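You operate a simulated robot arm through the tools that you are given. There is no shell and no other tool.

The job below is to be done with a simulated robot arm. You get a single attempt, and the scene is never put back.

## Task
Raise the tube at mark 5 on lift 1, run the belts two steps, then lower it.
Fine: belts on for the steps and off again; the tubes are hot, don't move them by hand.

It is judged by the outcome, as a careful person would: the job done as asked, and still so three seconds after it is handed in. It fails if anything else is knocked over, pushed out of place, dropped, spilled or broken.

## Robot
A 6-joint arm with a two-finger gripper, fixed in place. Base frame: the origin is at the foot of the arm, x ahead of it, y to its left, z up. Lengths are in cm, angles in degrees, forces in N, time in s.
It reaches about 129.8 cm from its shoulder. Its first joint turns from -149.0 to 149.0 degrees. Payload 1.57 kg.
The tool frame sits at the grasp point between the pads (the TCP): z along the fingers, y along the line on which they close. The tips reach 2.1 cm beyond it. Largest opening 7 cm; the body of the gripper starts 5 cm behind the TCP.
Orientation is that of the tool frame in the base frame, as [roll, pitch, yaw] about the fixed x, y, z axes, in that order (R = Rz(yaw) Ry(pitch) Rx(roll)). With the fingers straight down and closing along the base's y, the tool's x points along the base's -x, its y along +y and its z along -z.

## Interface
- The arm moves only by the tool servo_tool. Its argument "targets" is one flat list of numbers, 7 for each row, row after row: the turn, a rotation vector about the tool's x, y, z in units of 6 degrees (1.0 is 6 degrees), then the shift along the tool's x, y, z in units of 25 mm (1.0 is 25 mm), then the opening, from 0 (shut) to 1 (fully open). In form: [ax, ay, az, dx, dy, dz, jaw, ax, ay, az, dx, dy, dz, jaw, ...]. A call has 1 to 20 rows; each row shifts and turns the commanded pose from where the row before left it, along the tool's axes as they then stand. A call with a number of a shift or a turn outside -1 to 1 is refused whole. A row lasts 0.2 s, in which the tool goes at most 5 cm and 8.6 degrees; a call with a longer step from one row to the next is refused whole, and so is a gripper value outside its range. A pose out of reach is approached as far as the arm can. The call stops where the force on the tool passes 90 N (or 10 N more than at its start, if that is more) or the arm is blocked; 0.2 s more then pass. The fingers move at their own pace and stop on an object; they squeeze with about 30 N. The grip force told is the motor's: it shows also when the fingers shut on nothing. Time passes only in rows, and 0.2 s behind the last, so rows that do not move let the fingers close. It gives the time, the measured TCP pose, the force on the tool (base axes), the opening and the grip force at its end, in the units of the frame above (readings bear some noise), with the torque about the TCP (base axes, N m) and any sound that the robot's microphone picked up, and new pictures: "views" is both (left out), scene, wrist or none.
- Cameras (640 x 400 px; columns grow to the right, rows downward): "scene" is fixed at [5.09, 49.94, 142.67]; the picture's right is [-0.82, -0.57, 0.00], its down [-0.27, 0.39, -0.88] and it looks along [0.50, -0.73, -0.47] (base axes); focal length 341 px, centre (320, 200). "wrist" rides on the gripper at [7.9, 0.4, -8.1] in the tool frame; the picture's right is [-0.05, 1.00, 0.00], its down [-0.67, -0.04, -0.75] and it looks along [-0.74, -0.04, 0.67] (tool axes); focal length 256 px, centre (320, 200).
- slide_trunk(by): slides the trunk up (or, below 0, down) by that many cm; the arm rides with it, the base frame stays. It gives what a move gives, with no picture.
- measure_at(camera, pixels): there is no depth. For up to 12 entries [column, row, z] of the newest picture of that camera ("zoom" is the newest enlarged one), the place [x, y] in the base frame at which the ray of that pixel passes the height z, good to about 0.2 cm. It takes no simulated time.
- zoom(camera, box): a new picture of the part [left, top, right, bottom] of that camera's present view, enlarged. It takes no simulated time.
- finish_job(): hands the job in; it is judged then, once.

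Unless the task says otherwise, let go and move clear before handing in.

The tools are called as a command line: name --argument value ..., lists and objects as JSON in quotes. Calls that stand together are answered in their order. servo_tool: Moves the arm, as the interface text tells. Its arguments: {"type":"object","properties":{"targets":{"type":"array","items":{"type":"number"}},"views":{"type":"string","enum":["both","scene","wrist","none"]}},"required":["targets"]} The other tools are called the same way: slide_trunk (by) slides the trunk up or down; measure_at (camera, pixels) gives the place at which the rays of pixels pass given heights; zoom (camera, box) takes an enlarged picture of a part of a camera's view; finish_job () hands the job in.

At the start:

```text
t: 0.0
position: [34.15, -47.99, 107.47]
ee_rot: [-179.9, 0.0, -179.9]
force: [0.2, 0.1, -0.8]
wrist_torque: [-0.03, -0.04, -0.01]
finger_gap: 7.0
grip_force: 0.0
trunk travel left (down, up): [-75.5, 21.5]
```

scene: 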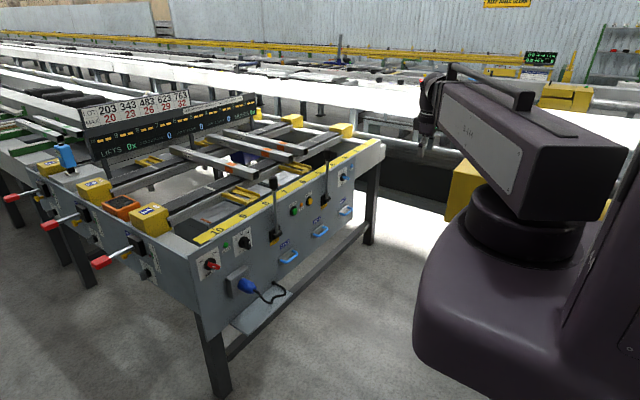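
wrist: 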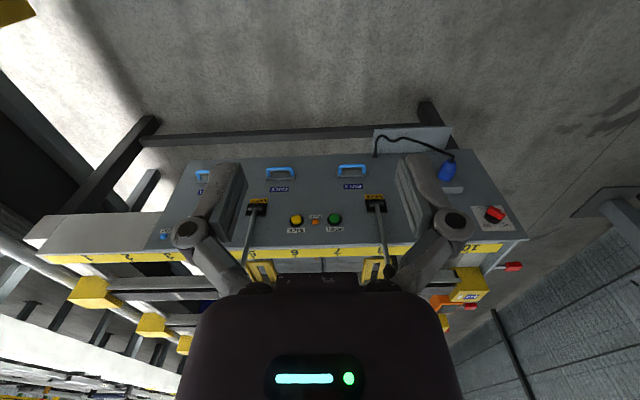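

The scene picture shows a grey machine table with numbered marks along a yellow strip (near pixels 210-370, 150-240), two black levers and several buttons; I'll zoom in to read the labels before moving.

zoom --camera "scene" --box '[180, 120, 400, 260]'

zoom --camera "scene" --box '[70, 80, 270, 200]'

zoom --camera "scene" --box '[0, 130, 180, 290]'

zoom --camera "wrist" --box '[140, 130, 540, 320]'

```text
2.86 times, centred on (290, 190) of scene
```

zoom: 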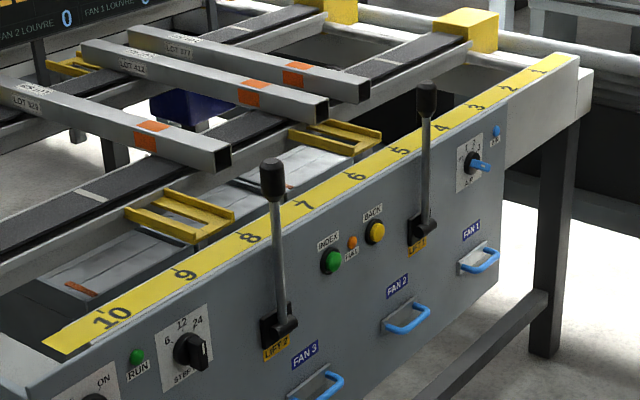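

```text
3.20 times, centred on (170, 140) of scene
```

zoom: 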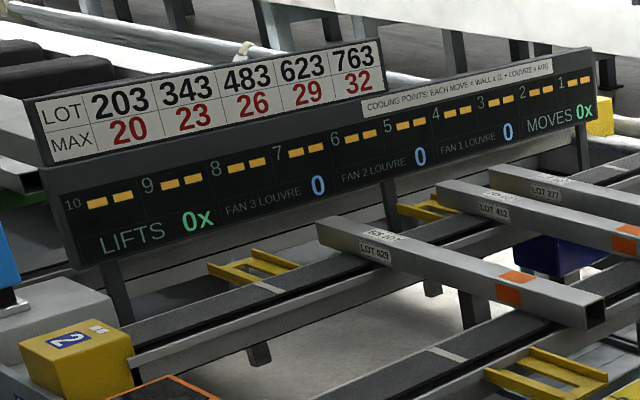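

```text
2.50 times, centred on (90, 210) of scene
```

zoom: 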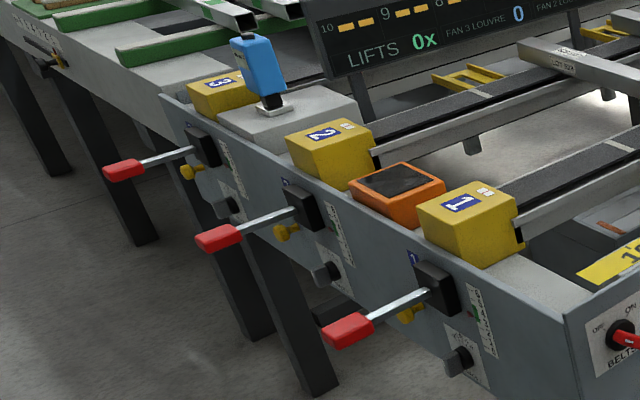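

```text
1.60 times, centred on (340, 225) of wrist
```

zoom: 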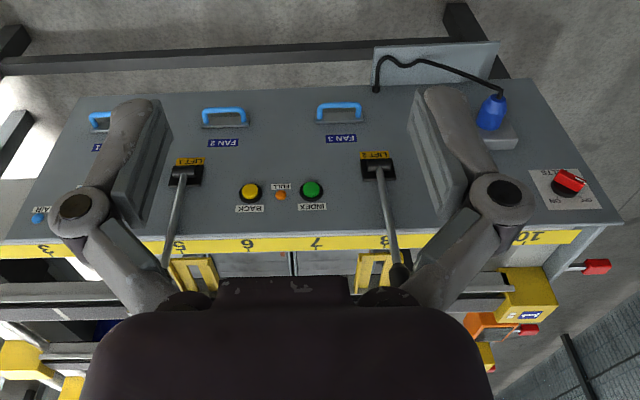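

The panel holds LIFT 1, LIFT 2, INDEX, BACK, STEP, BELTS and AIR controls; I need finer views of each to read the settings and legends.

zoom --camera "scene" --box '[190, 200, 280, 300]'

zoom --camera "scene" --box '[270, 140, 370, 220]'

zoom --camera "scene" --box '[160, 110, 320, 200]'

zoom --camera "scene" --box '[80, 210, 180, 290]'

zoom --camera "scene" --box '[30, 140, 130, 240]'

zoom --camera "wrist" --box '[380, 140, 540, 240]'

zoom --camera "wrist" --box '[230, 180, 400, 290]'

zoom --camera "scene" --box '[380, 0, 640, 160]'

```text
4.00 times, centred on (235, 250) of scene
```

zoom: 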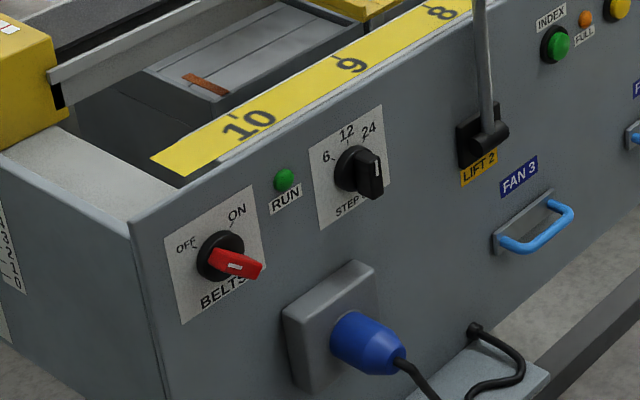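

```text
5.00 times, centred on (320, 180) of scene
```

zoom: 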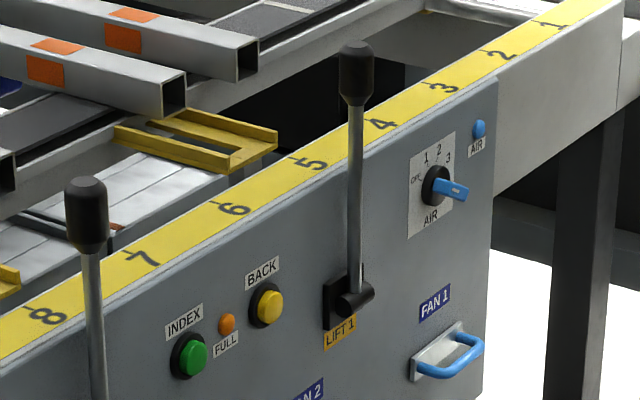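

```text
4.00 times, centred on (240, 155) of scene
```

zoom: 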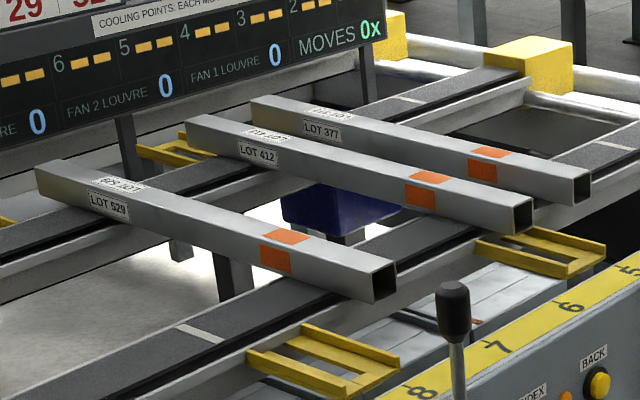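

```text
5.00 times, centred on (130, 250) of scene
```

zoom: 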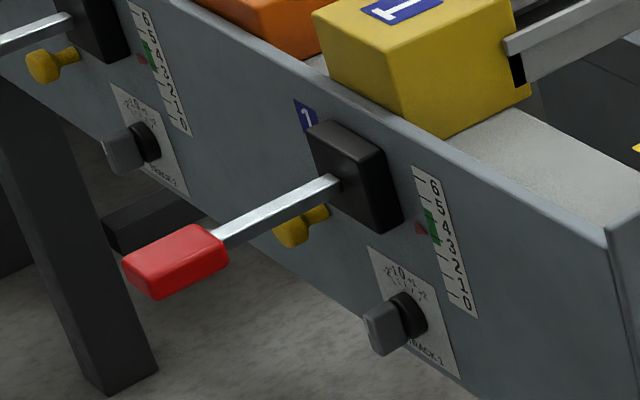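

```text
4.00 times, centred on (80, 190) of scene
```

zoom: 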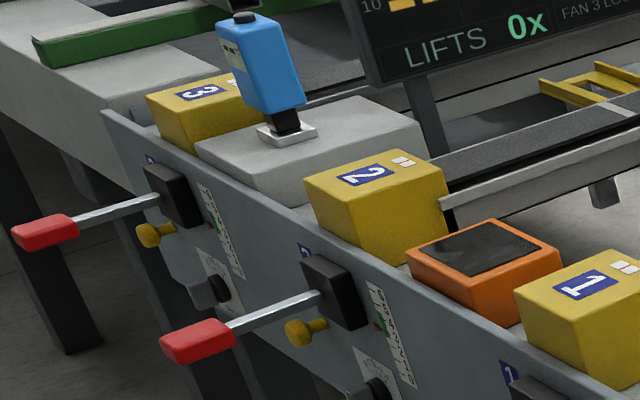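

```text
4.00 times, centred on (460, 190) of wrist
```

zoom: 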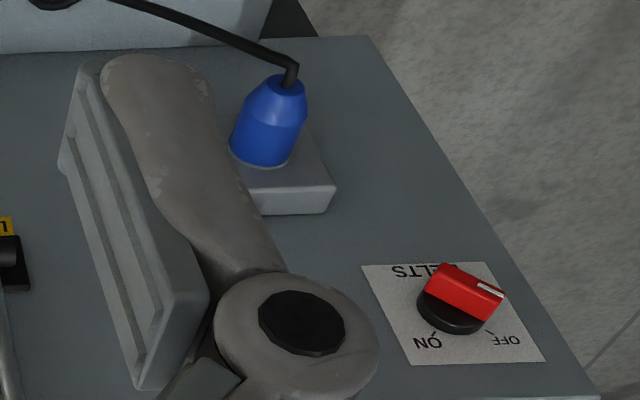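

```text
3.64 times, centred on (315, 235) of wrist
```

zoom: 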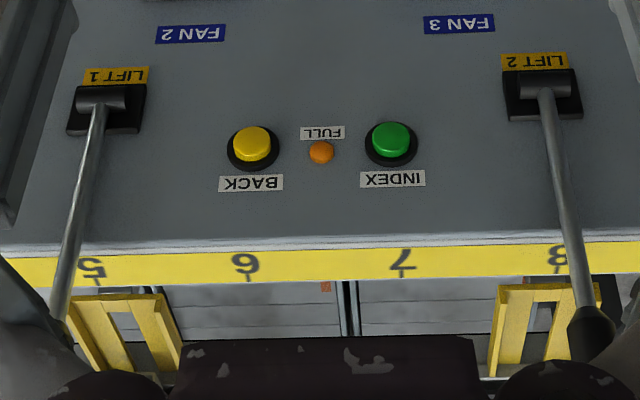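

```text
2.46 times, centred on (510, 80) of scene
```

zoom: 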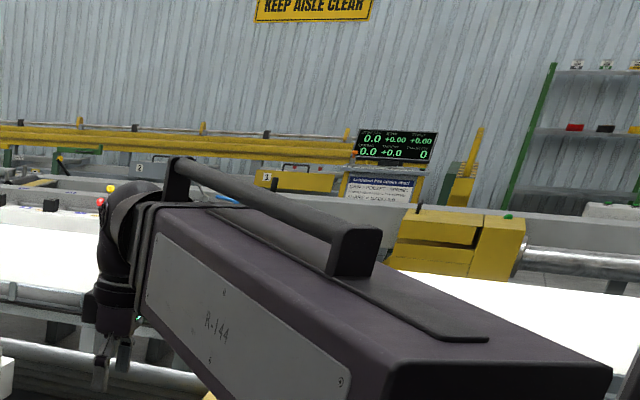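

Tubes LOT 529, 412 and 377 lie across the belts, with LOT 412 by the lift-1 fork (scene about 275,150). I'll triangulate the controls by measuring the same points at two heights in both cameras.

measure_at --camera "scene" --pixels '[[294.6, 211.4, 80], [294.6, 211.4, 60], [210.5, 264.2, 80], [210.5, 264.2, 60], [327, 199.6, 80], [327, 199.6, 60], [327, 155, 110], [327, 155, 80], [318, 172, 90], [318, 172, 70], [242, 216, 90], [242, 216, 70]]'

measure_at --camera "wrist" --pixels '[[334.2, 218, 80], [334.2, 218, 60], [493.8, 216.2, 80], [493.8, 216.2, 60], [254.6, 207.6, 80], [254.6, 207.6, 60], [294, 252, 90], [294, 252, 70], [379, 250, 90], [379, 250, 70], [251.6, 254, 90], [251.6, 254, 70]]'

```text
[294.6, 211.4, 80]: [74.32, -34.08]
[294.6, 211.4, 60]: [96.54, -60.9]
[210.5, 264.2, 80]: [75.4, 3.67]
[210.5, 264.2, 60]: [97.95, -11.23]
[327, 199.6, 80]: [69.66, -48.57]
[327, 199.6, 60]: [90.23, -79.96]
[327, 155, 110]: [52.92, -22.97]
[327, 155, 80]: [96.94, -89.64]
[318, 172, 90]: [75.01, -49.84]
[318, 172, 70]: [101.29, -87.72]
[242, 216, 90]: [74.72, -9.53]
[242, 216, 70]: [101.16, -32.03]
```

```text
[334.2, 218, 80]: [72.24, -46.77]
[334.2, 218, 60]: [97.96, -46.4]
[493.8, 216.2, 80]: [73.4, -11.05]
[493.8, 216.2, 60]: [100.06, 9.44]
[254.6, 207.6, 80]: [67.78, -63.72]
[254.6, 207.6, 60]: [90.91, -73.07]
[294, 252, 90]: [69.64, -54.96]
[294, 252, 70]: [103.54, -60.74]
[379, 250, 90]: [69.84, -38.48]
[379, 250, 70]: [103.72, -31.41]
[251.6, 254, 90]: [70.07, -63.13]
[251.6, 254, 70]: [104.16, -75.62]
```

Triangulating: INDEX is near (84.4, -46.6, 70.7), the BELTS knob near (84.6, -2.5, 71.7), the LIFT 1 pivot near (83.8, -70.1, 66.3), and the marks are about 12 cm apart with mark 5 at y≈-69.7. Next I'll look closer at the tubes and the lift forks.

zoom --camera "scene" --box '[230, 130, 330, 200]'

zoom --camera "scene" --box '[160, 120, 240, 170]'

zoom --camera "scene" --box '[240, 100, 390, 190]'

zoom --camera "scene" --box '[80, 90, 270, 160]'

zoom --camera "scene" --box '[200, 235, 260, 285]'

zoom --camera "scene" --box '[225, 220, 265, 255]'

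measure_at --camera "scene" --pixels '[[290.5, 158.8, 86], [290.5, 158.8, 82], [305, 151.8, 86], [305, 151.8, 82], [256, 175.5, 86], [256, 175.5, 82], [295, 167.5, 82], [295, 167.5, 76], [242.5, 195, 82], [242.5, 195, 76]]'

```text
5.71 times, centred on (280, 165) of scene
```

zoom: 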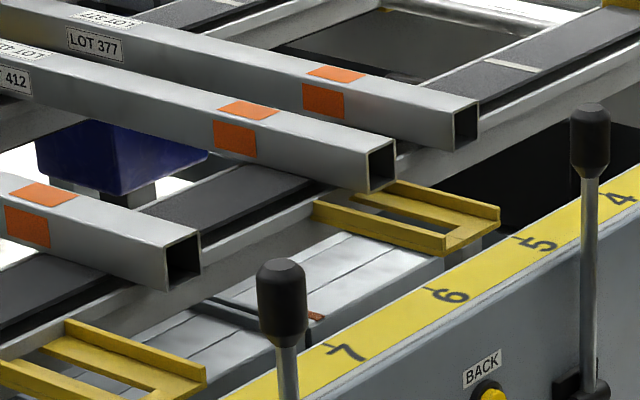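

```text
8.00 times, centred on (200, 145) of scene
```

zoom: 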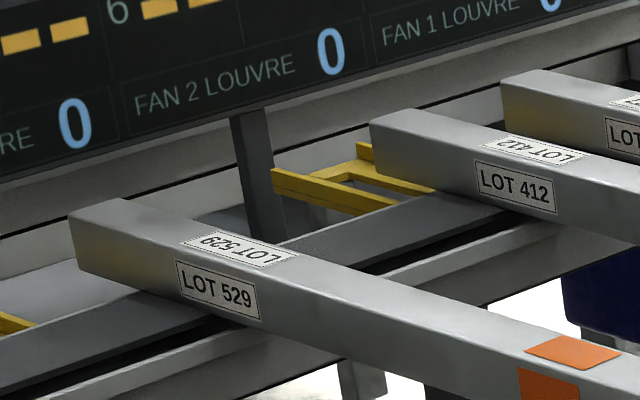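

```text
4.27 times, centred on (315, 145) of scene
```

zoom: 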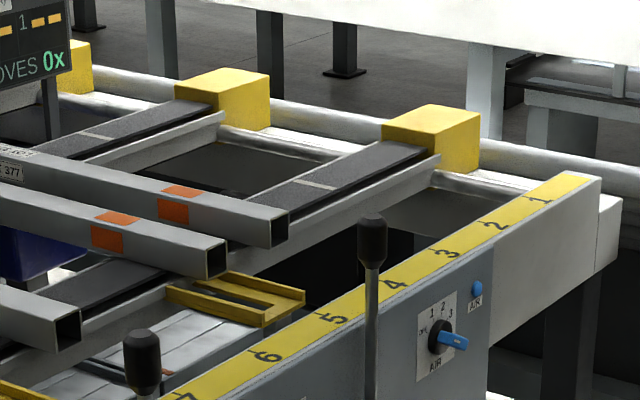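

```text
3.37 times, centred on (175, 125) of scene
```

zoom: 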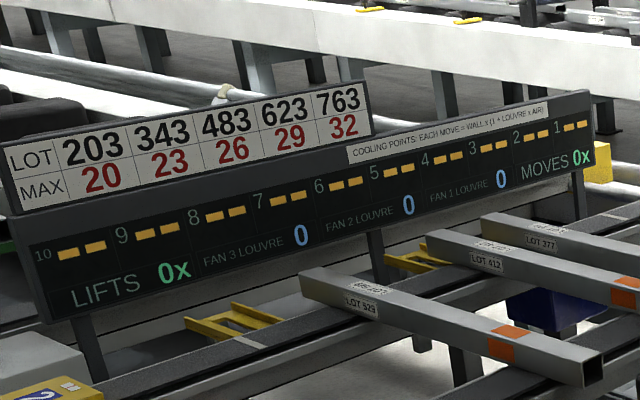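

```text
8.00 times, centred on (230, 260) of scene
```

zoom: 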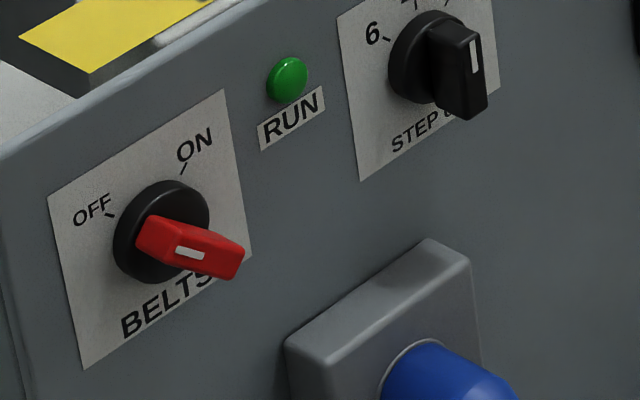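

```text
11.43 times, centred on (245, 238) of scene
```

zoom: 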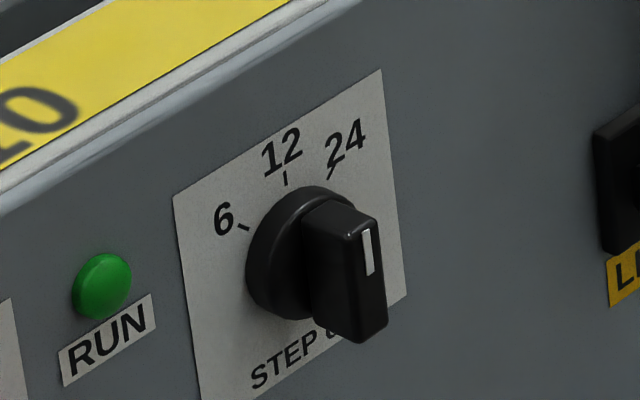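

```text
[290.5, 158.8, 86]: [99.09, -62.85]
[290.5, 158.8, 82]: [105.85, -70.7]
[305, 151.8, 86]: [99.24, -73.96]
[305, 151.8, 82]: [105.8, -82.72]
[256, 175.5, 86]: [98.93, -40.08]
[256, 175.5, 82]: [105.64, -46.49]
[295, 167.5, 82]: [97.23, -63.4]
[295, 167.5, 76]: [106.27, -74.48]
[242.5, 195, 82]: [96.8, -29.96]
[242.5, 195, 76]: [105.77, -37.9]
```

The BELTS bar points at OFF, STEP points at 12 (one mark pitch), and the tubes sit at about marks 7 (529), 5 (412) and 4 (377), with the lift-1 fork under mark 5. I'll move the hand to in front of the LIFT 1 lever for a close look.

servo_tool --targets '[0, 0, 0, -0.9, -0.73, 0.1, 1, 0, 0, 0, -0.9, -0.73, 0.1, 1, 0, 0, 0, -0.9, -0.73, 0.1, 1, 0, 0, 0, -0.9, -0.73, 0.1, 1, 0, 0, 0, -0.9, -0.73, 0.1, 1, 0, 0, 0, -0.9, -0.73, 0.1, 1, 0, 0, 0, -0.9, -0.73, 0.1, 1, 0, 0, 0, -0.9, -0.73, 0.1, 1, 0, 0, 0, -0.9, -0.73, 0.1, 1, 0, 0, 0, -0.9, -0.73, 0.1, 1, 0, 0, 0, -0.9, -0.73, 0.1, 1, 0, 0, 0, -0.9, -0.73, 0.1, 1]' --views "both"

```text
t: 2.6
position: [61.32, -69.88, 107.36]
ee_rot: [-179.9, 0.0, 180.0]
force: [1.1, -0.3, 0.2]
wrist_torque: [-0.02, 0.0, 0.04]
finger_gap: 7.01
grip_force: 0.0
out of reach, approached as far as the arm can: row 1, 3, 4, 7, 9, 10, 12
trunk travel left (down, up): [-75.5, 21.5]
```

scene: 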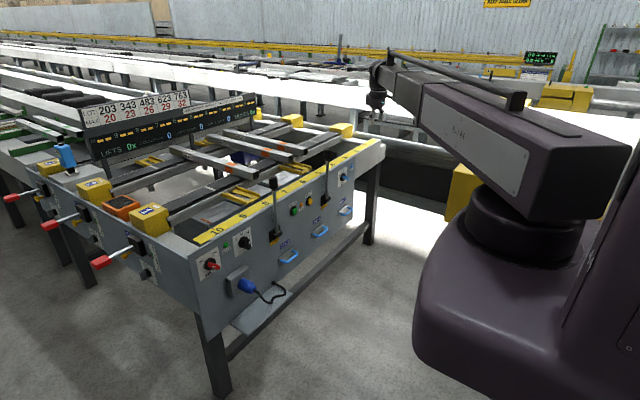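
wrist: 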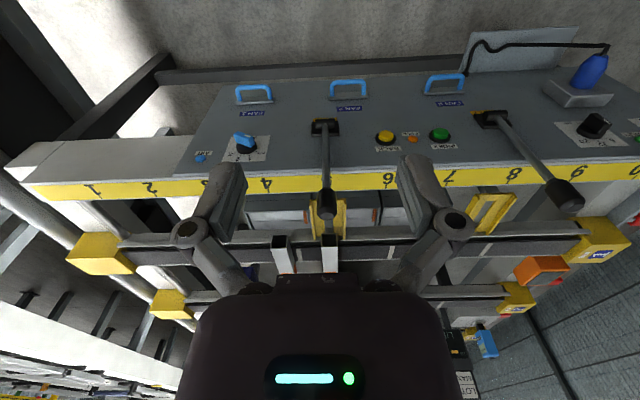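

The hand is now at (61.3, -69.9, 107.4), but it would not go lower in some rows, so the arm needs the trunk lowered. I'll zoom the wrist view on the LIFT 1 lever (about 325,160) and the knobs first.

zoom --camera "wrist" --box '[260, 100, 420, 220]'

zoom --camera "wrist" --box '[440, 90, 640, 220]'

zoom --camera "wrist" --box '[180, 120, 300, 200]'

zoom --camera "scene" --box '[260, 130, 400, 220]'

```text
3.33 times, centred on (340, 160) of wrist
```

zoom: 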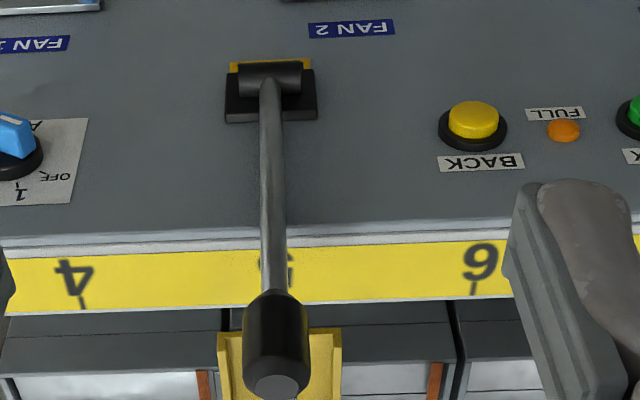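

```text
3.08 times, centred on (540, 155) of wrist
```

zoom: 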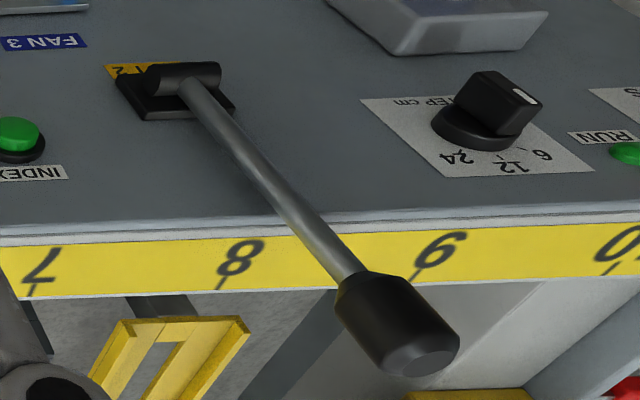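

```text
5.00 times, centred on (240, 160) of wrist
```

zoom: 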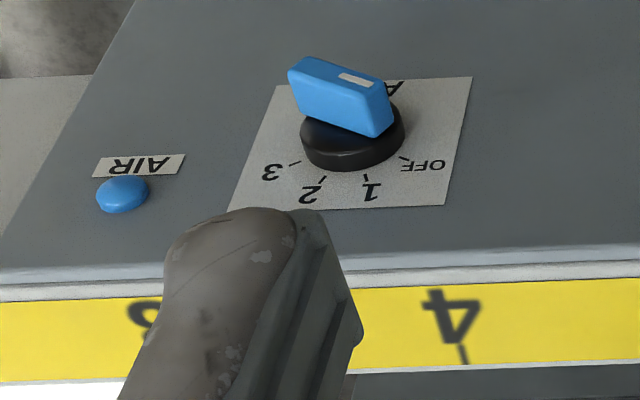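

```text
4.44 times, centred on (330, 175) of scene
```

zoom: 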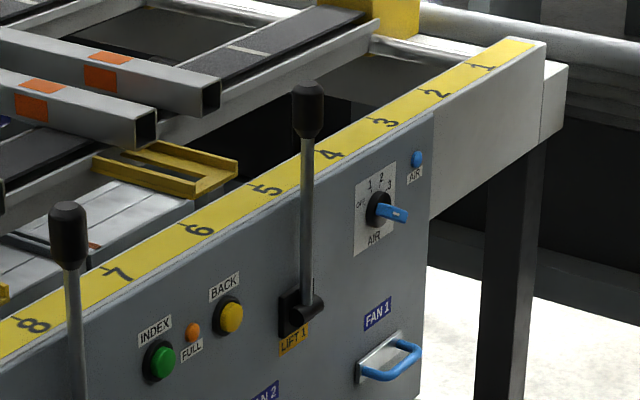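

The LIFT 1 lever hinges on a pin running along y, so it swings out toward the robot, and its knob is at about (84, -70, 89). STEP reads "cm" and is at 12. I'll lower the trunk so the hand can work at these heights.

slide_trunk --by -10

```text
t: 3.9
position: [61.15, -69.84, 97.43]
ee_rot: [-179.9, 0.0, -179.9]
force: [0.6, 0.0, -0.4]
wrist_torque: [-0.03, 0.0, 0.03]
finger_gap: 6.99
grip_force: 0.1
trunk travel left (down, up): [-65.5, 31.5]
```

The trunk went down 10 cm cleanly to z=97.4. I'll test a small downward move and take a fresh look.

servo_tool --targets '[0, 0, 0, 0, 0, 0.6, 1, 0, 0, 0, 0, 0, 0.6, 1]' --views "both"

```text
t: 4.5
position: [61.28, -69.59, 97.4]
ee_rot: [-179.9, 0.1, 180.0]
force: [-0.1, 0.4, -0.7]
wrist_torque: [-0.02, -0.04, -0.03]
finger_gap: 7.01
grip_force: 0.1
out of reach, approached as far as the arm can: row 1, 2
trunk travel left (down, up): [-65.5, 31.5]
```

scene: 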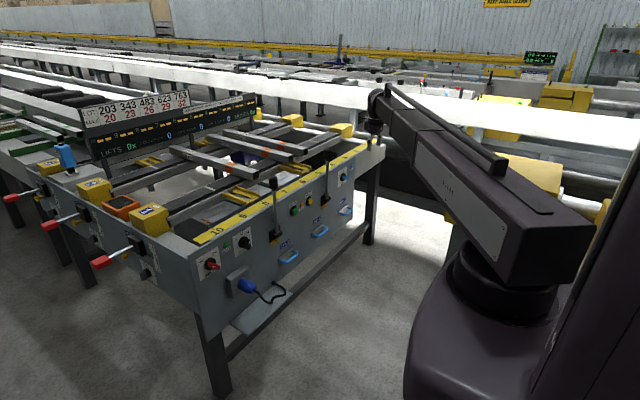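
wrist: 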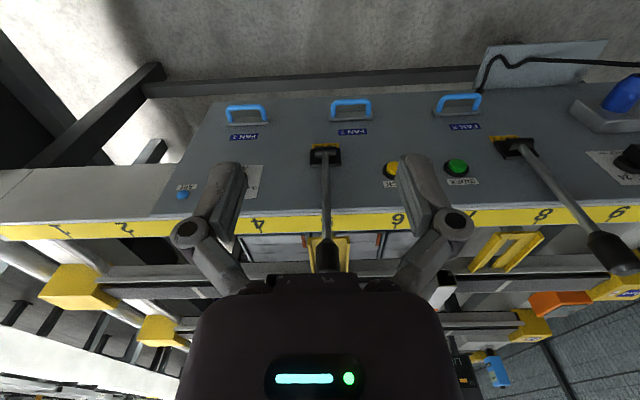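

The arm is a SCARA-type: with the fingers vertical, height comes only from the trunk, so the 3 cm downward request left z at 97.4. I'll test how pitching the tool forward changes the height.

servo_tool --targets '[0, -1, 0, 0, 0, 0, 1, 0, -1, 0, 0, 0, 0, 1, 0, -1, 0, 0, 0, 0, 1, 0, -1, 0, 0, 0, 0, 1, 0, -1, 0, 0, 0, 0, 1]' --views "scene"

```text
t: 5.7
position: [61.23, -69.88, 99.85]
ee_rot: [-179.8, 30.1, 180.0]
force: [0.0, 0.3, -0.3]
wrist_torque: [0.02, -0.02, 0.0]
finger_gap: 7.02
grip_force: 0.0
out of reach, approached as far as the arm can: row 2, 3, 4, 5
trunk travel left (down, up): [-65.5, 31.5]
```

scene: 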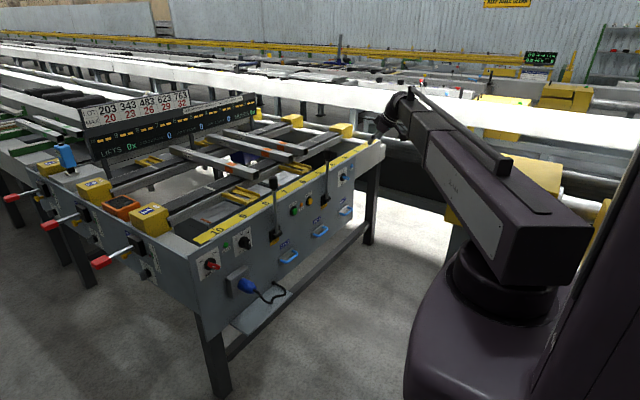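

Pitching 30° raised the TCP 2.45 cm, so the wrist-to-TCP length is about 18.3 cm and pitch plus trunk set the height. I'll pitch to about 80° (fingers nearly forward) so I can grip the LIFT 1 knob and follow its arc by pitching back.

servo_tool --targets '[0, -1, 0, 0, 0, 0, 1, 0, -1, 0, 0, 0, 0, 1, 0, -1, 0, 0, 0, 0, 1, 0, -1, 0, 0, 0, 0, 1, 0, -1, 0, 0, 0, 0, 1, 0, -1, 0, 0, 0, 0, 1, 0, -1, 0, 0, 0, 0, 1, 0, -1, 0, 0, 0, 0, 1, 0, -0.33, 0, 0, 0, 0, 1]' --views "both"

```text
t: 7.7
position: [61.34, -69.88, 112.67]
ee_rot: [-179.7, 80.0, -179.7]
force: [-0.7, 0.1, 0.1]
wrist_torque: [-0.01, -0.01, 0.02]
finger_gap: 7.01
grip_force: 0.1
out of reach, approached as far as the arm can: row 1, 2, 3, 4, 5, 6, 7, 8, 9
trunk travel left (down, up): [-65.5, 31.5]
```

scene: 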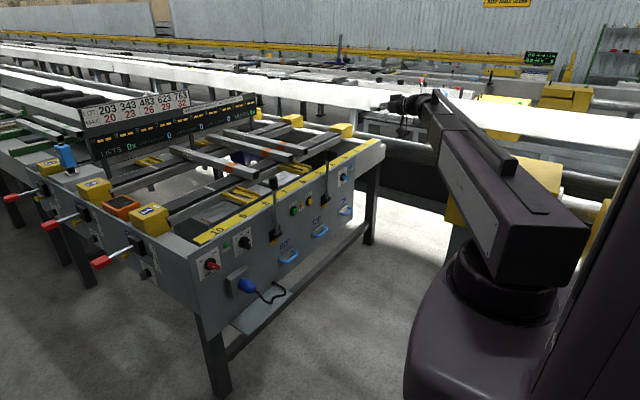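
wrist: 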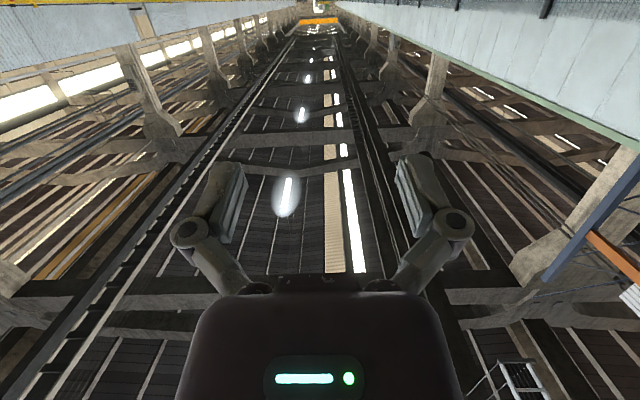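

z is now 112.7 at 80° pitch and the wrist camera looks up at the roof, so I'll rely on the scene camera. Before lowering the trunk I'll check the yellow box at about (460,185) for clearance below the arm.

zoom --camera "scene" --box '[360, 80, 640, 260]'

measure_at --camera "scene" --pixels '[[455, 160, 90], [455, 160, 60], [450, 220, 80], [450, 220, 40], [450, 220, 0], [560, 165, 90], [560, 165, 40]]'

```text
2.22 times, centred on (500, 170) of scene
```

zoom: 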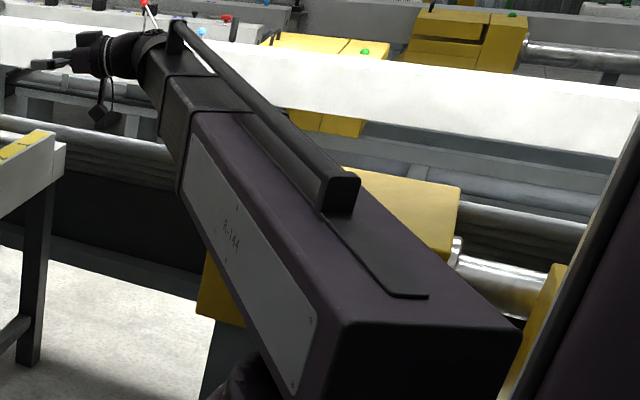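

```text
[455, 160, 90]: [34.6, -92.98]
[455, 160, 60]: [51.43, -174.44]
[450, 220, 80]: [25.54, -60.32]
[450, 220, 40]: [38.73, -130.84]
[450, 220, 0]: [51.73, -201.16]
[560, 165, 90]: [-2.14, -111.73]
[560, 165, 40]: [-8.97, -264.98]
```

The arm is a telescoping boom and the yellow box is well beyond it (y below about -100), so lowering is clear. I'll bring the trunk down 23.4 cm to put the TCP at knob height.

slide_trunk --by -23.4

```text
t: 10.2
position: [61.21, -69.75, 89.4]
ee_rot: [-179.7, 79.8, -179.7]
force: [0.8, 0.0, 0.1]
wrist_torque: [-0.02, -0.02, -0.03]
finger_gap: 6.99
grip_force: 0.1
trunk travel left (down, up): [-42.1, 54.9]
```

The hand is at (61.2, -69.8, 89.4), level with the knob. I'll advance about 14 cm toward it and check the alignment.

servo_tool --targets '[0, 0, 0, -0.167, 0, 0.946, 1, 0, 0, 0, -0.167, 0, 0.946, 1, 0, 0, 0, -0.167, 0, 0.946, 1, 0, 0, 0, -0.167, 0, 0.946, 1, 0, 0, 0, -0.167, 0, 0.946, 1, 0, 0, 0, -0.167, 0, 0.946, 1]' --views "both"

zoom --camera "scene" --box '[280, 120, 400, 200]'

zoom --camera "wrist" --box '[160, 100, 480, 300]'

```text
t: 11.6
position: [75.62, -69.93, 89.31]
ee_rot: [-179.8, 79.8, -179.8]
force: [0.2, -0.7, 0.8]
wrist_torque: [-0.04, -0.01, 0.04]
finger_gap: 7.0
grip_force: 0.1
trunk travel left (down, up): [-42.1, 54.9]
```

scene: 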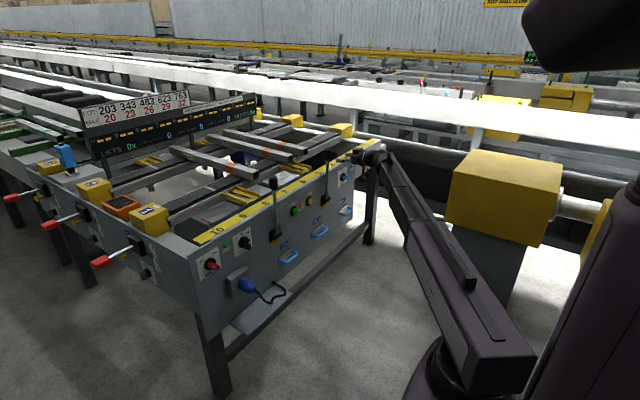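
wrist: 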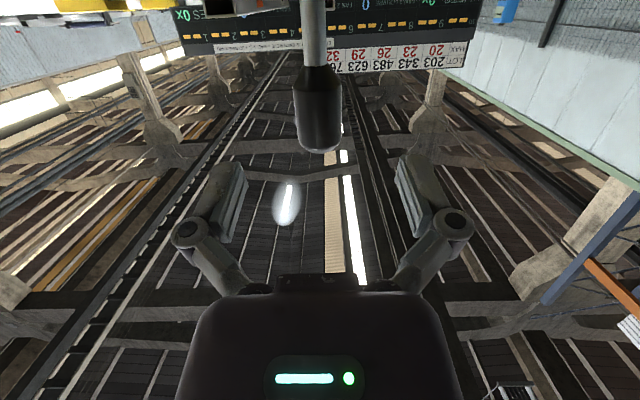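

```text
5.00 times, centred on (340, 160) of scene
```

zoom: 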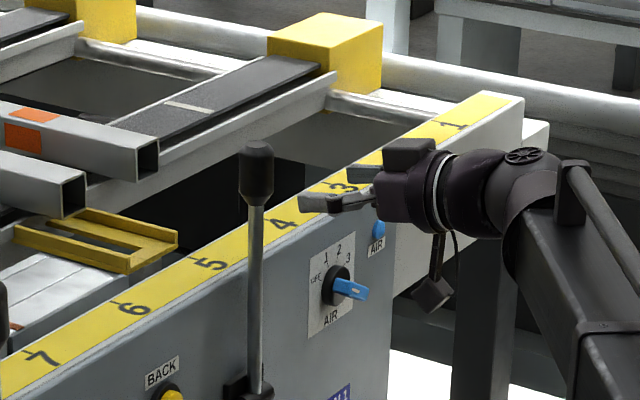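

```text
2.00 times, centred on (320, 200) of wrist
```

zoom: 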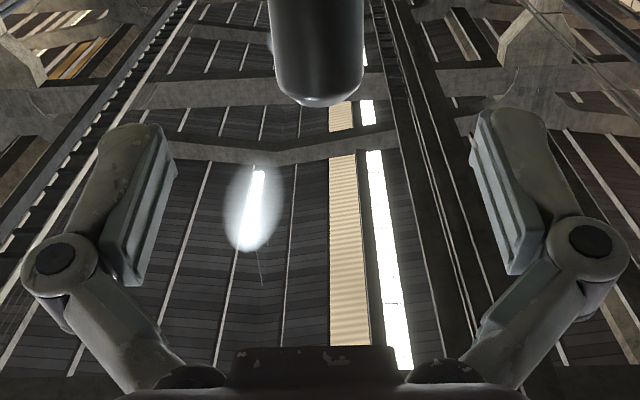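

The knob (wrist about 319,115) lies centred between the fingers and level with them. I'll advance 8 cm and then close on it.

servo_tool --targets '[0, 0, 0, -0.139, 0, 0.788, 1, 0, 0, 0, -0.139, 0, 0.788, 1, 0, 0, 0, -0.139, 0, 0.788, 1, 0, 0, 0, -0.139, 0, 0.788, 1, 0, 0, 0, 0, 0, 0, 1]' --views "both"

zoom --camera "scene" --box '[280, 120, 400, 200]'

zoom --camera "wrist" --box '[160, 100, 480, 300]'

```text
t: 12.8
position: [83.64, -69.92, 89.34]
ee_rot: [-179.7, 79.7, -179.8]
force: [0.0, 0.6, -0.2]
wrist_torque: [-0.03, -0.04, -0.01]
finger_gap: 7.0
grip_force: 0.0
trunk travel left (down, up): [-42.1, 54.9]
```

scene: 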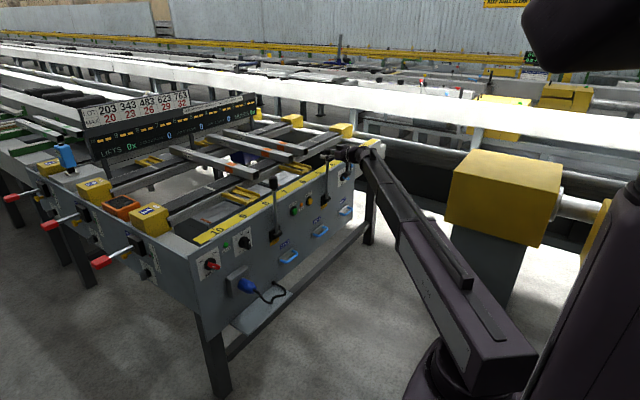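
wrist: 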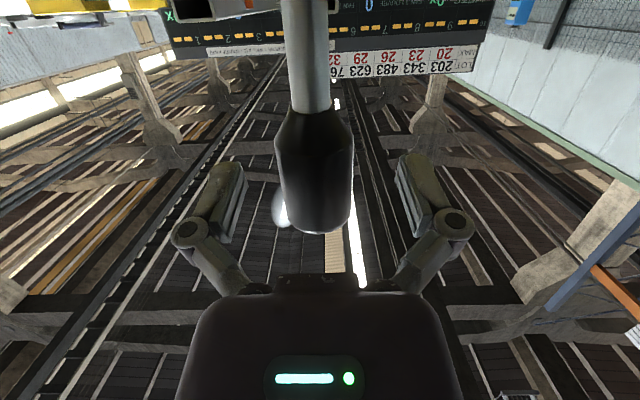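

```text
5.00 times, centred on (340, 160) of scene
```

zoom: 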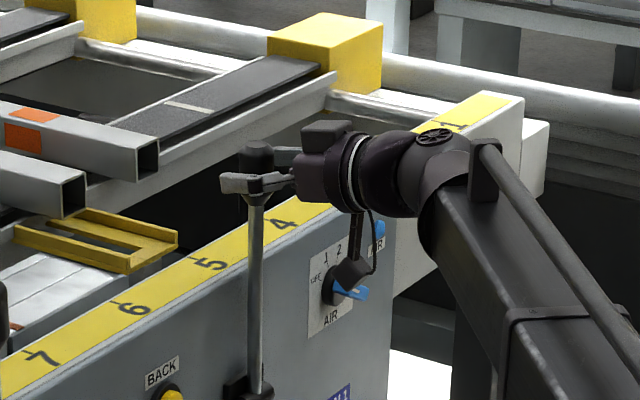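

```text
2.00 times, centred on (320, 200) of wrist
```

zoom: 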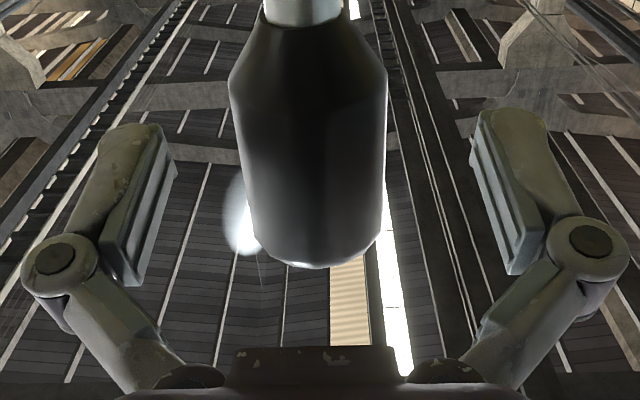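

The knob now sits between the pads (wrist about 315,170), about 0.2 cm toward -y. I'll nudge that way and close the fingers.

servo_tool --targets '[0, 0, 0, 0, -0.07, 0, 1, 0, 0, 0, 0, 0, 0, 0, 0, 0, 0, 0, 0, 0, 0, 0, 0, 0, 0, 0, 0, 0]' --views "wrist"

```text
t: 13.8
position: [83.48, -70.09, 89.37]
ee_rot: [-179.6, 79.8, -179.6]
force: [-9.9, 2.9, -2.4]
wrist_torque: [0.0, 0.24, 0.0]
finger_gap: 3.05
grip_force: 32.2
trunk travel left (down, up): [-42.1, 54.9]
```

wrist: 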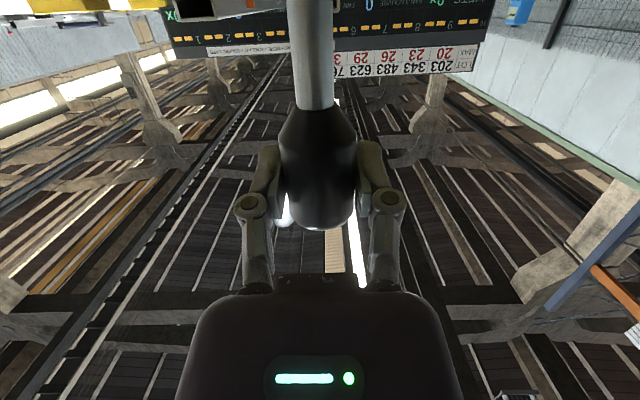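

The grip holds the knob (gap 3.05 cm, 32 N). I'll pull the lever along its arc toward the robot by about 20° first and check force and lift.

servo_tool --targets '[0, 0.05, 0, 0.181, 0, -0.78, 0, 0, 0.13, 0, 0.255, 0, -0.761, 0, 0, 0.233, 0, 0.334, 0, -0.73, 0, 0, 0.317, 0, 0.421, 0, -0.687, 0]' --views "both"

zoom --camera "scene" --box '[240, 120, 400, 220]'

```text
t: 14.8
position: [75.79, -70.05, 87.84]
ee_rot: [-179.7, 75.2, -179.8]
force: [12.2, 0.2, 6.5]
wrist_torque: [0.03, -1.1, 0.01]
finger_gap: 3.11
grip_force: 31.4
trunk travel left (down, up): [-42.1, 54.9]
```

scene: 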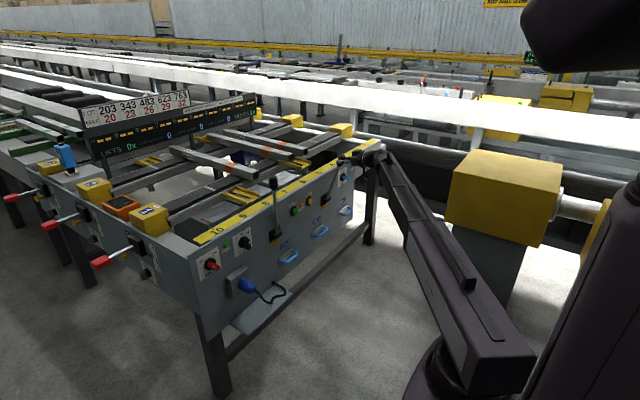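
wrist: 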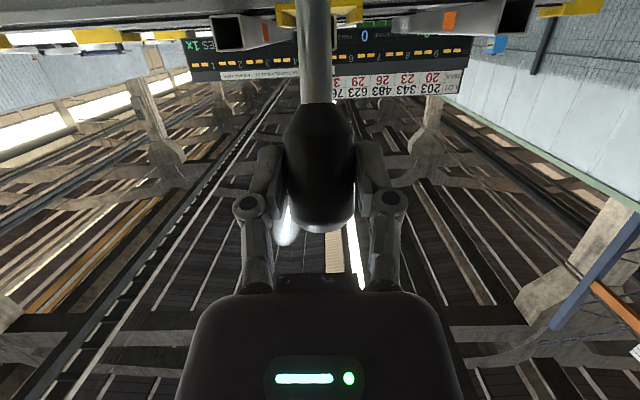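

```text
4.00 times, centred on (320, 170) of scene
```

zoom: 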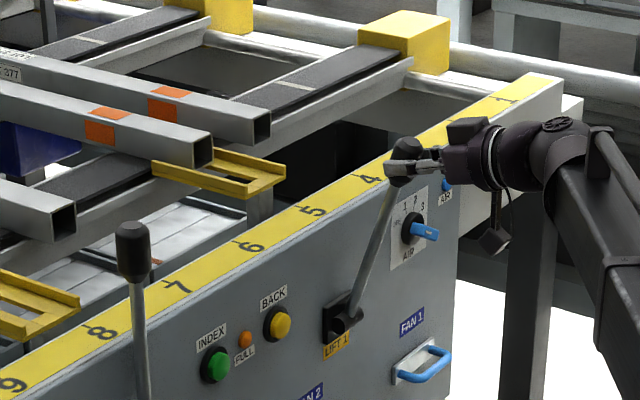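

The lever moved smoothly with about 14 N, and the lift-1 fork has come up somewhat. A counter at wrist (190,45) seems to have changed, so I'll check the display.

zoom --camera "scene" --box '[80, 85, 270, 165]'

zoom --camera "scene" --box '[220, 130, 320, 190]'

zoom --camera "scene" --box '[160, 110, 280, 170]'

```text
3.37 times, centred on (175, 125) of scene
```

zoom: 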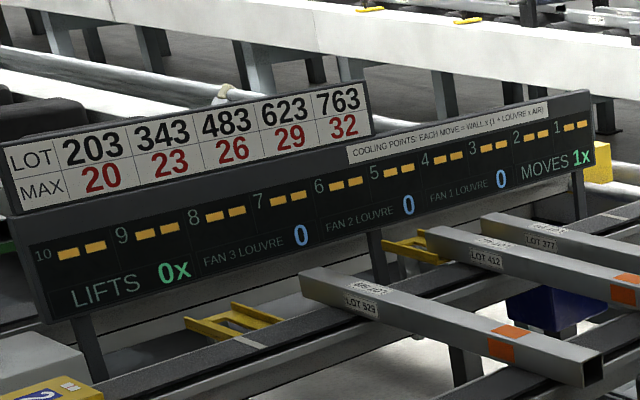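

```text
6.40 times, centred on (270, 160) of scene
```

zoom: 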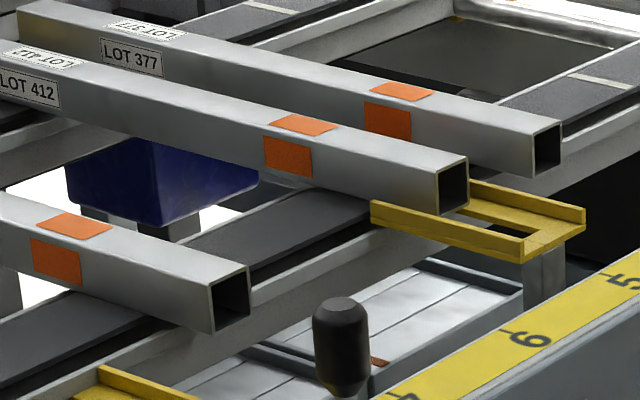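

```text
5.33 times, centred on (220, 140) of scene
```

zoom: 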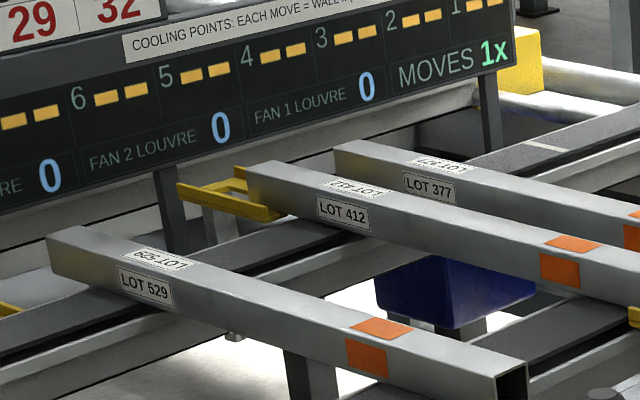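

MOVES now shows 1x and the tube LOT 412 is just picking up on the raised fork. I'll continue the pull to about 35° and look again.

servo_tool --targets '[0, 0.433, 0, 0.501, 0, -0.626, 0, 0, 0.5, 0, 0.579, 0, -0.554, 0, 0, 0.617, 0, 0.656, 0, -0.463, 0]' --views "both"

zoom --camera "scene" --box '[230, 110, 400, 220]'

```text
t: 15.6
position: [70.53, -70.03, 85.28]
ee_rot: [-179.8, 66.2, -179.9]
force: [8.5, -1.0, 13.3]
wrist_torque: [0.01, -1.1, -0.01]
finger_gap: 3.17
grip_force: 32.5
trunk travel left (down, up): [-42.1, 54.9]
```

scene: 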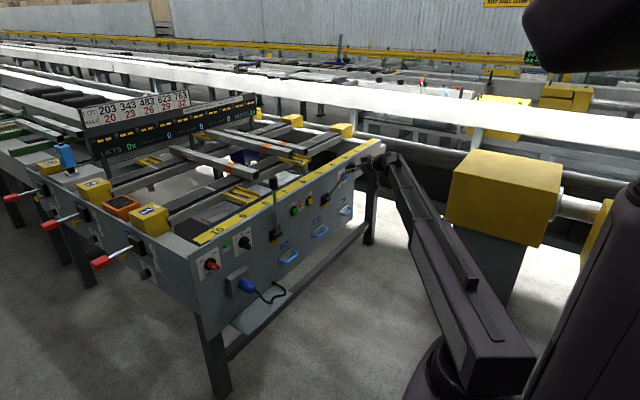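
wrist: 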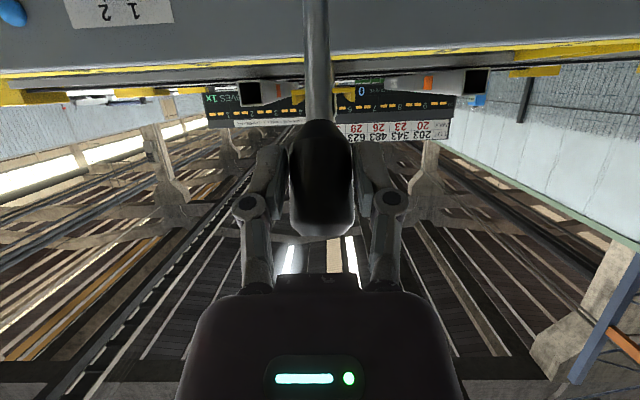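

```text
3.64 times, centred on (315, 165) of scene
```

zoom: 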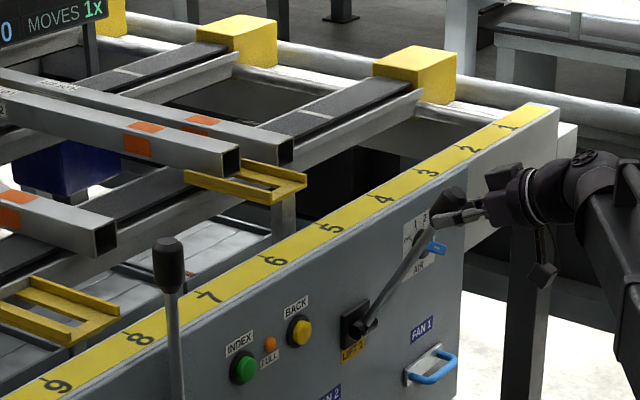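

The tube LOT 412 rises with the fork as the lever comes over (force about 16 N). I'll go on to about 50°.

servo_tool --targets '[0, 0.7, 0, 0.718, 0, -0.355, 0, 0, 0.833, 0, 0.77, 0, -0.23, 0, 0, 0.95, 0, 0.799, 0, -0.091, 0]' --views "both"

zoom --camera "scene" --box '[230, 110, 400, 220]'

```text
t: 16.4
position: [66.3, -70.16, 81.0]
ee_rot: [-179.8, 51.0, 180.0]
force: [-0.5, -0.1, -0.8]
wrist_torque: [-0.02, 0.01, 0.02]
finger_gap: 0.01
grip_force: 28.7
trunk travel left (down, up): [-42.1, 54.9]
```

scene: 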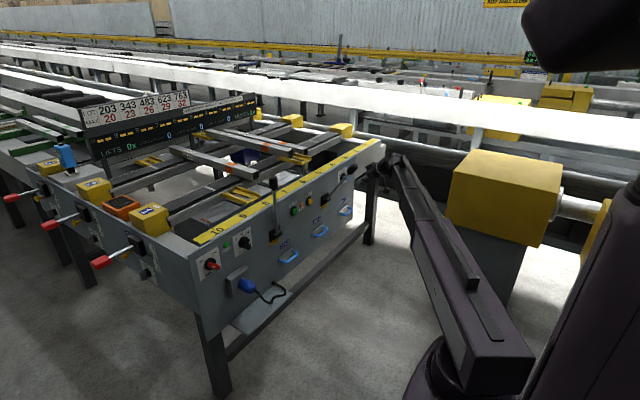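
wrist: 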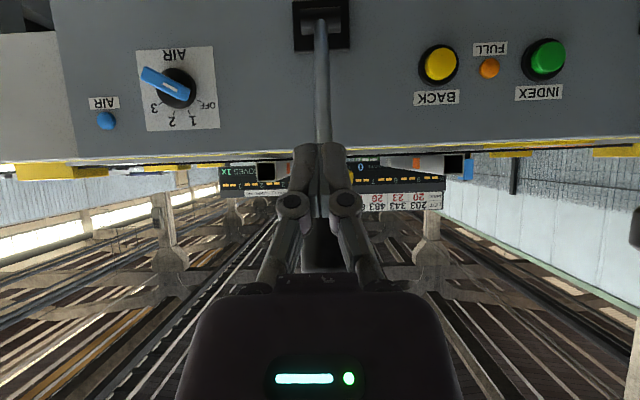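

```text
3.64 times, centred on (315, 165) of scene
```

zoom: 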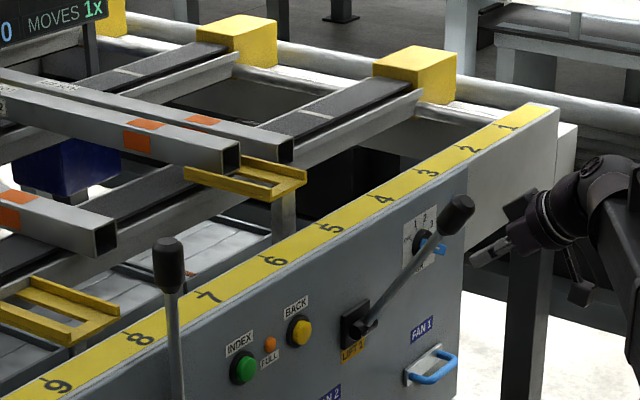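

The fingers slipped off the knob (gap 0.01) while the lever stayed at roughly 38° with the lift still up. I'll check whether that's the end of its travel, and the LIFTS display.

zoom --camera "scene" --box '[80, 85, 270, 165]'

zoom --camera "scene" --box '[220, 130, 320, 190]'

zoom --camera "scene" --box '[300, 150, 400, 220]'

zoom --camera "wrist" --box '[220, 0, 420, 280]'

```text
3.37 times, centred on (175, 125) of scene
```

zoom: 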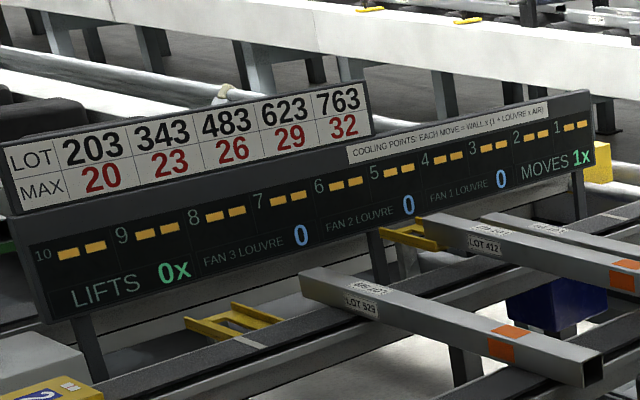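

```text
6.40 times, centred on (270, 160) of scene
```

zoom: 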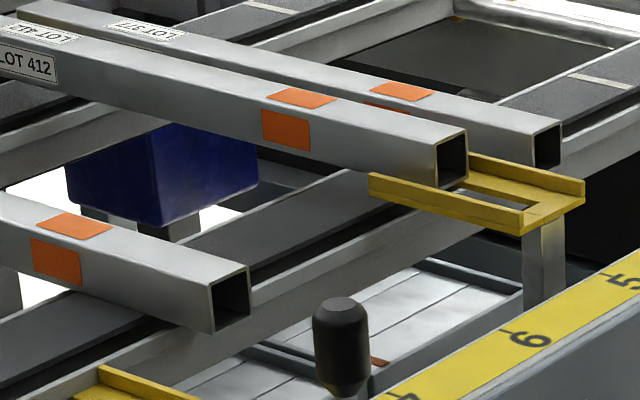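

```text
5.71 times, centred on (350, 185) of scene
```

zoom: 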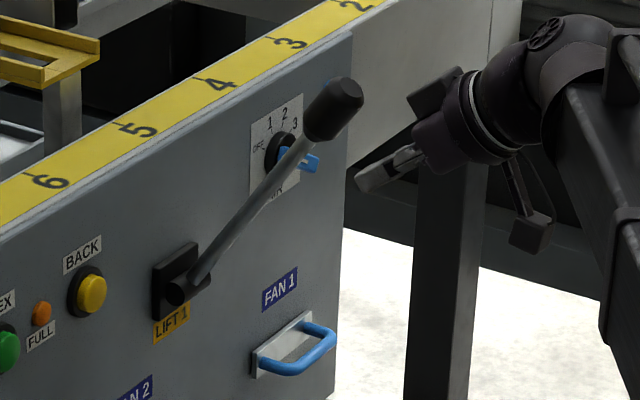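

```text
1.43 times, centred on (320, 140) of wrist
```

zoom: 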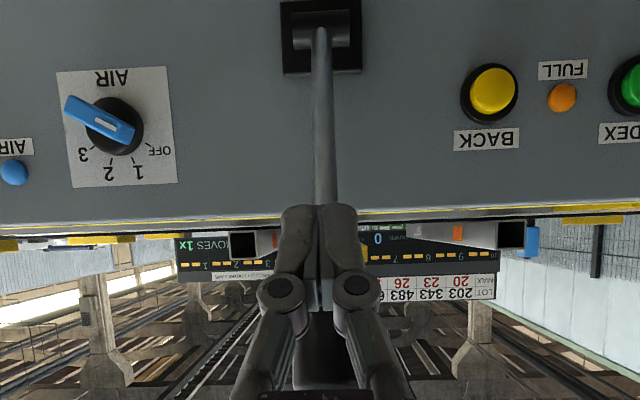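

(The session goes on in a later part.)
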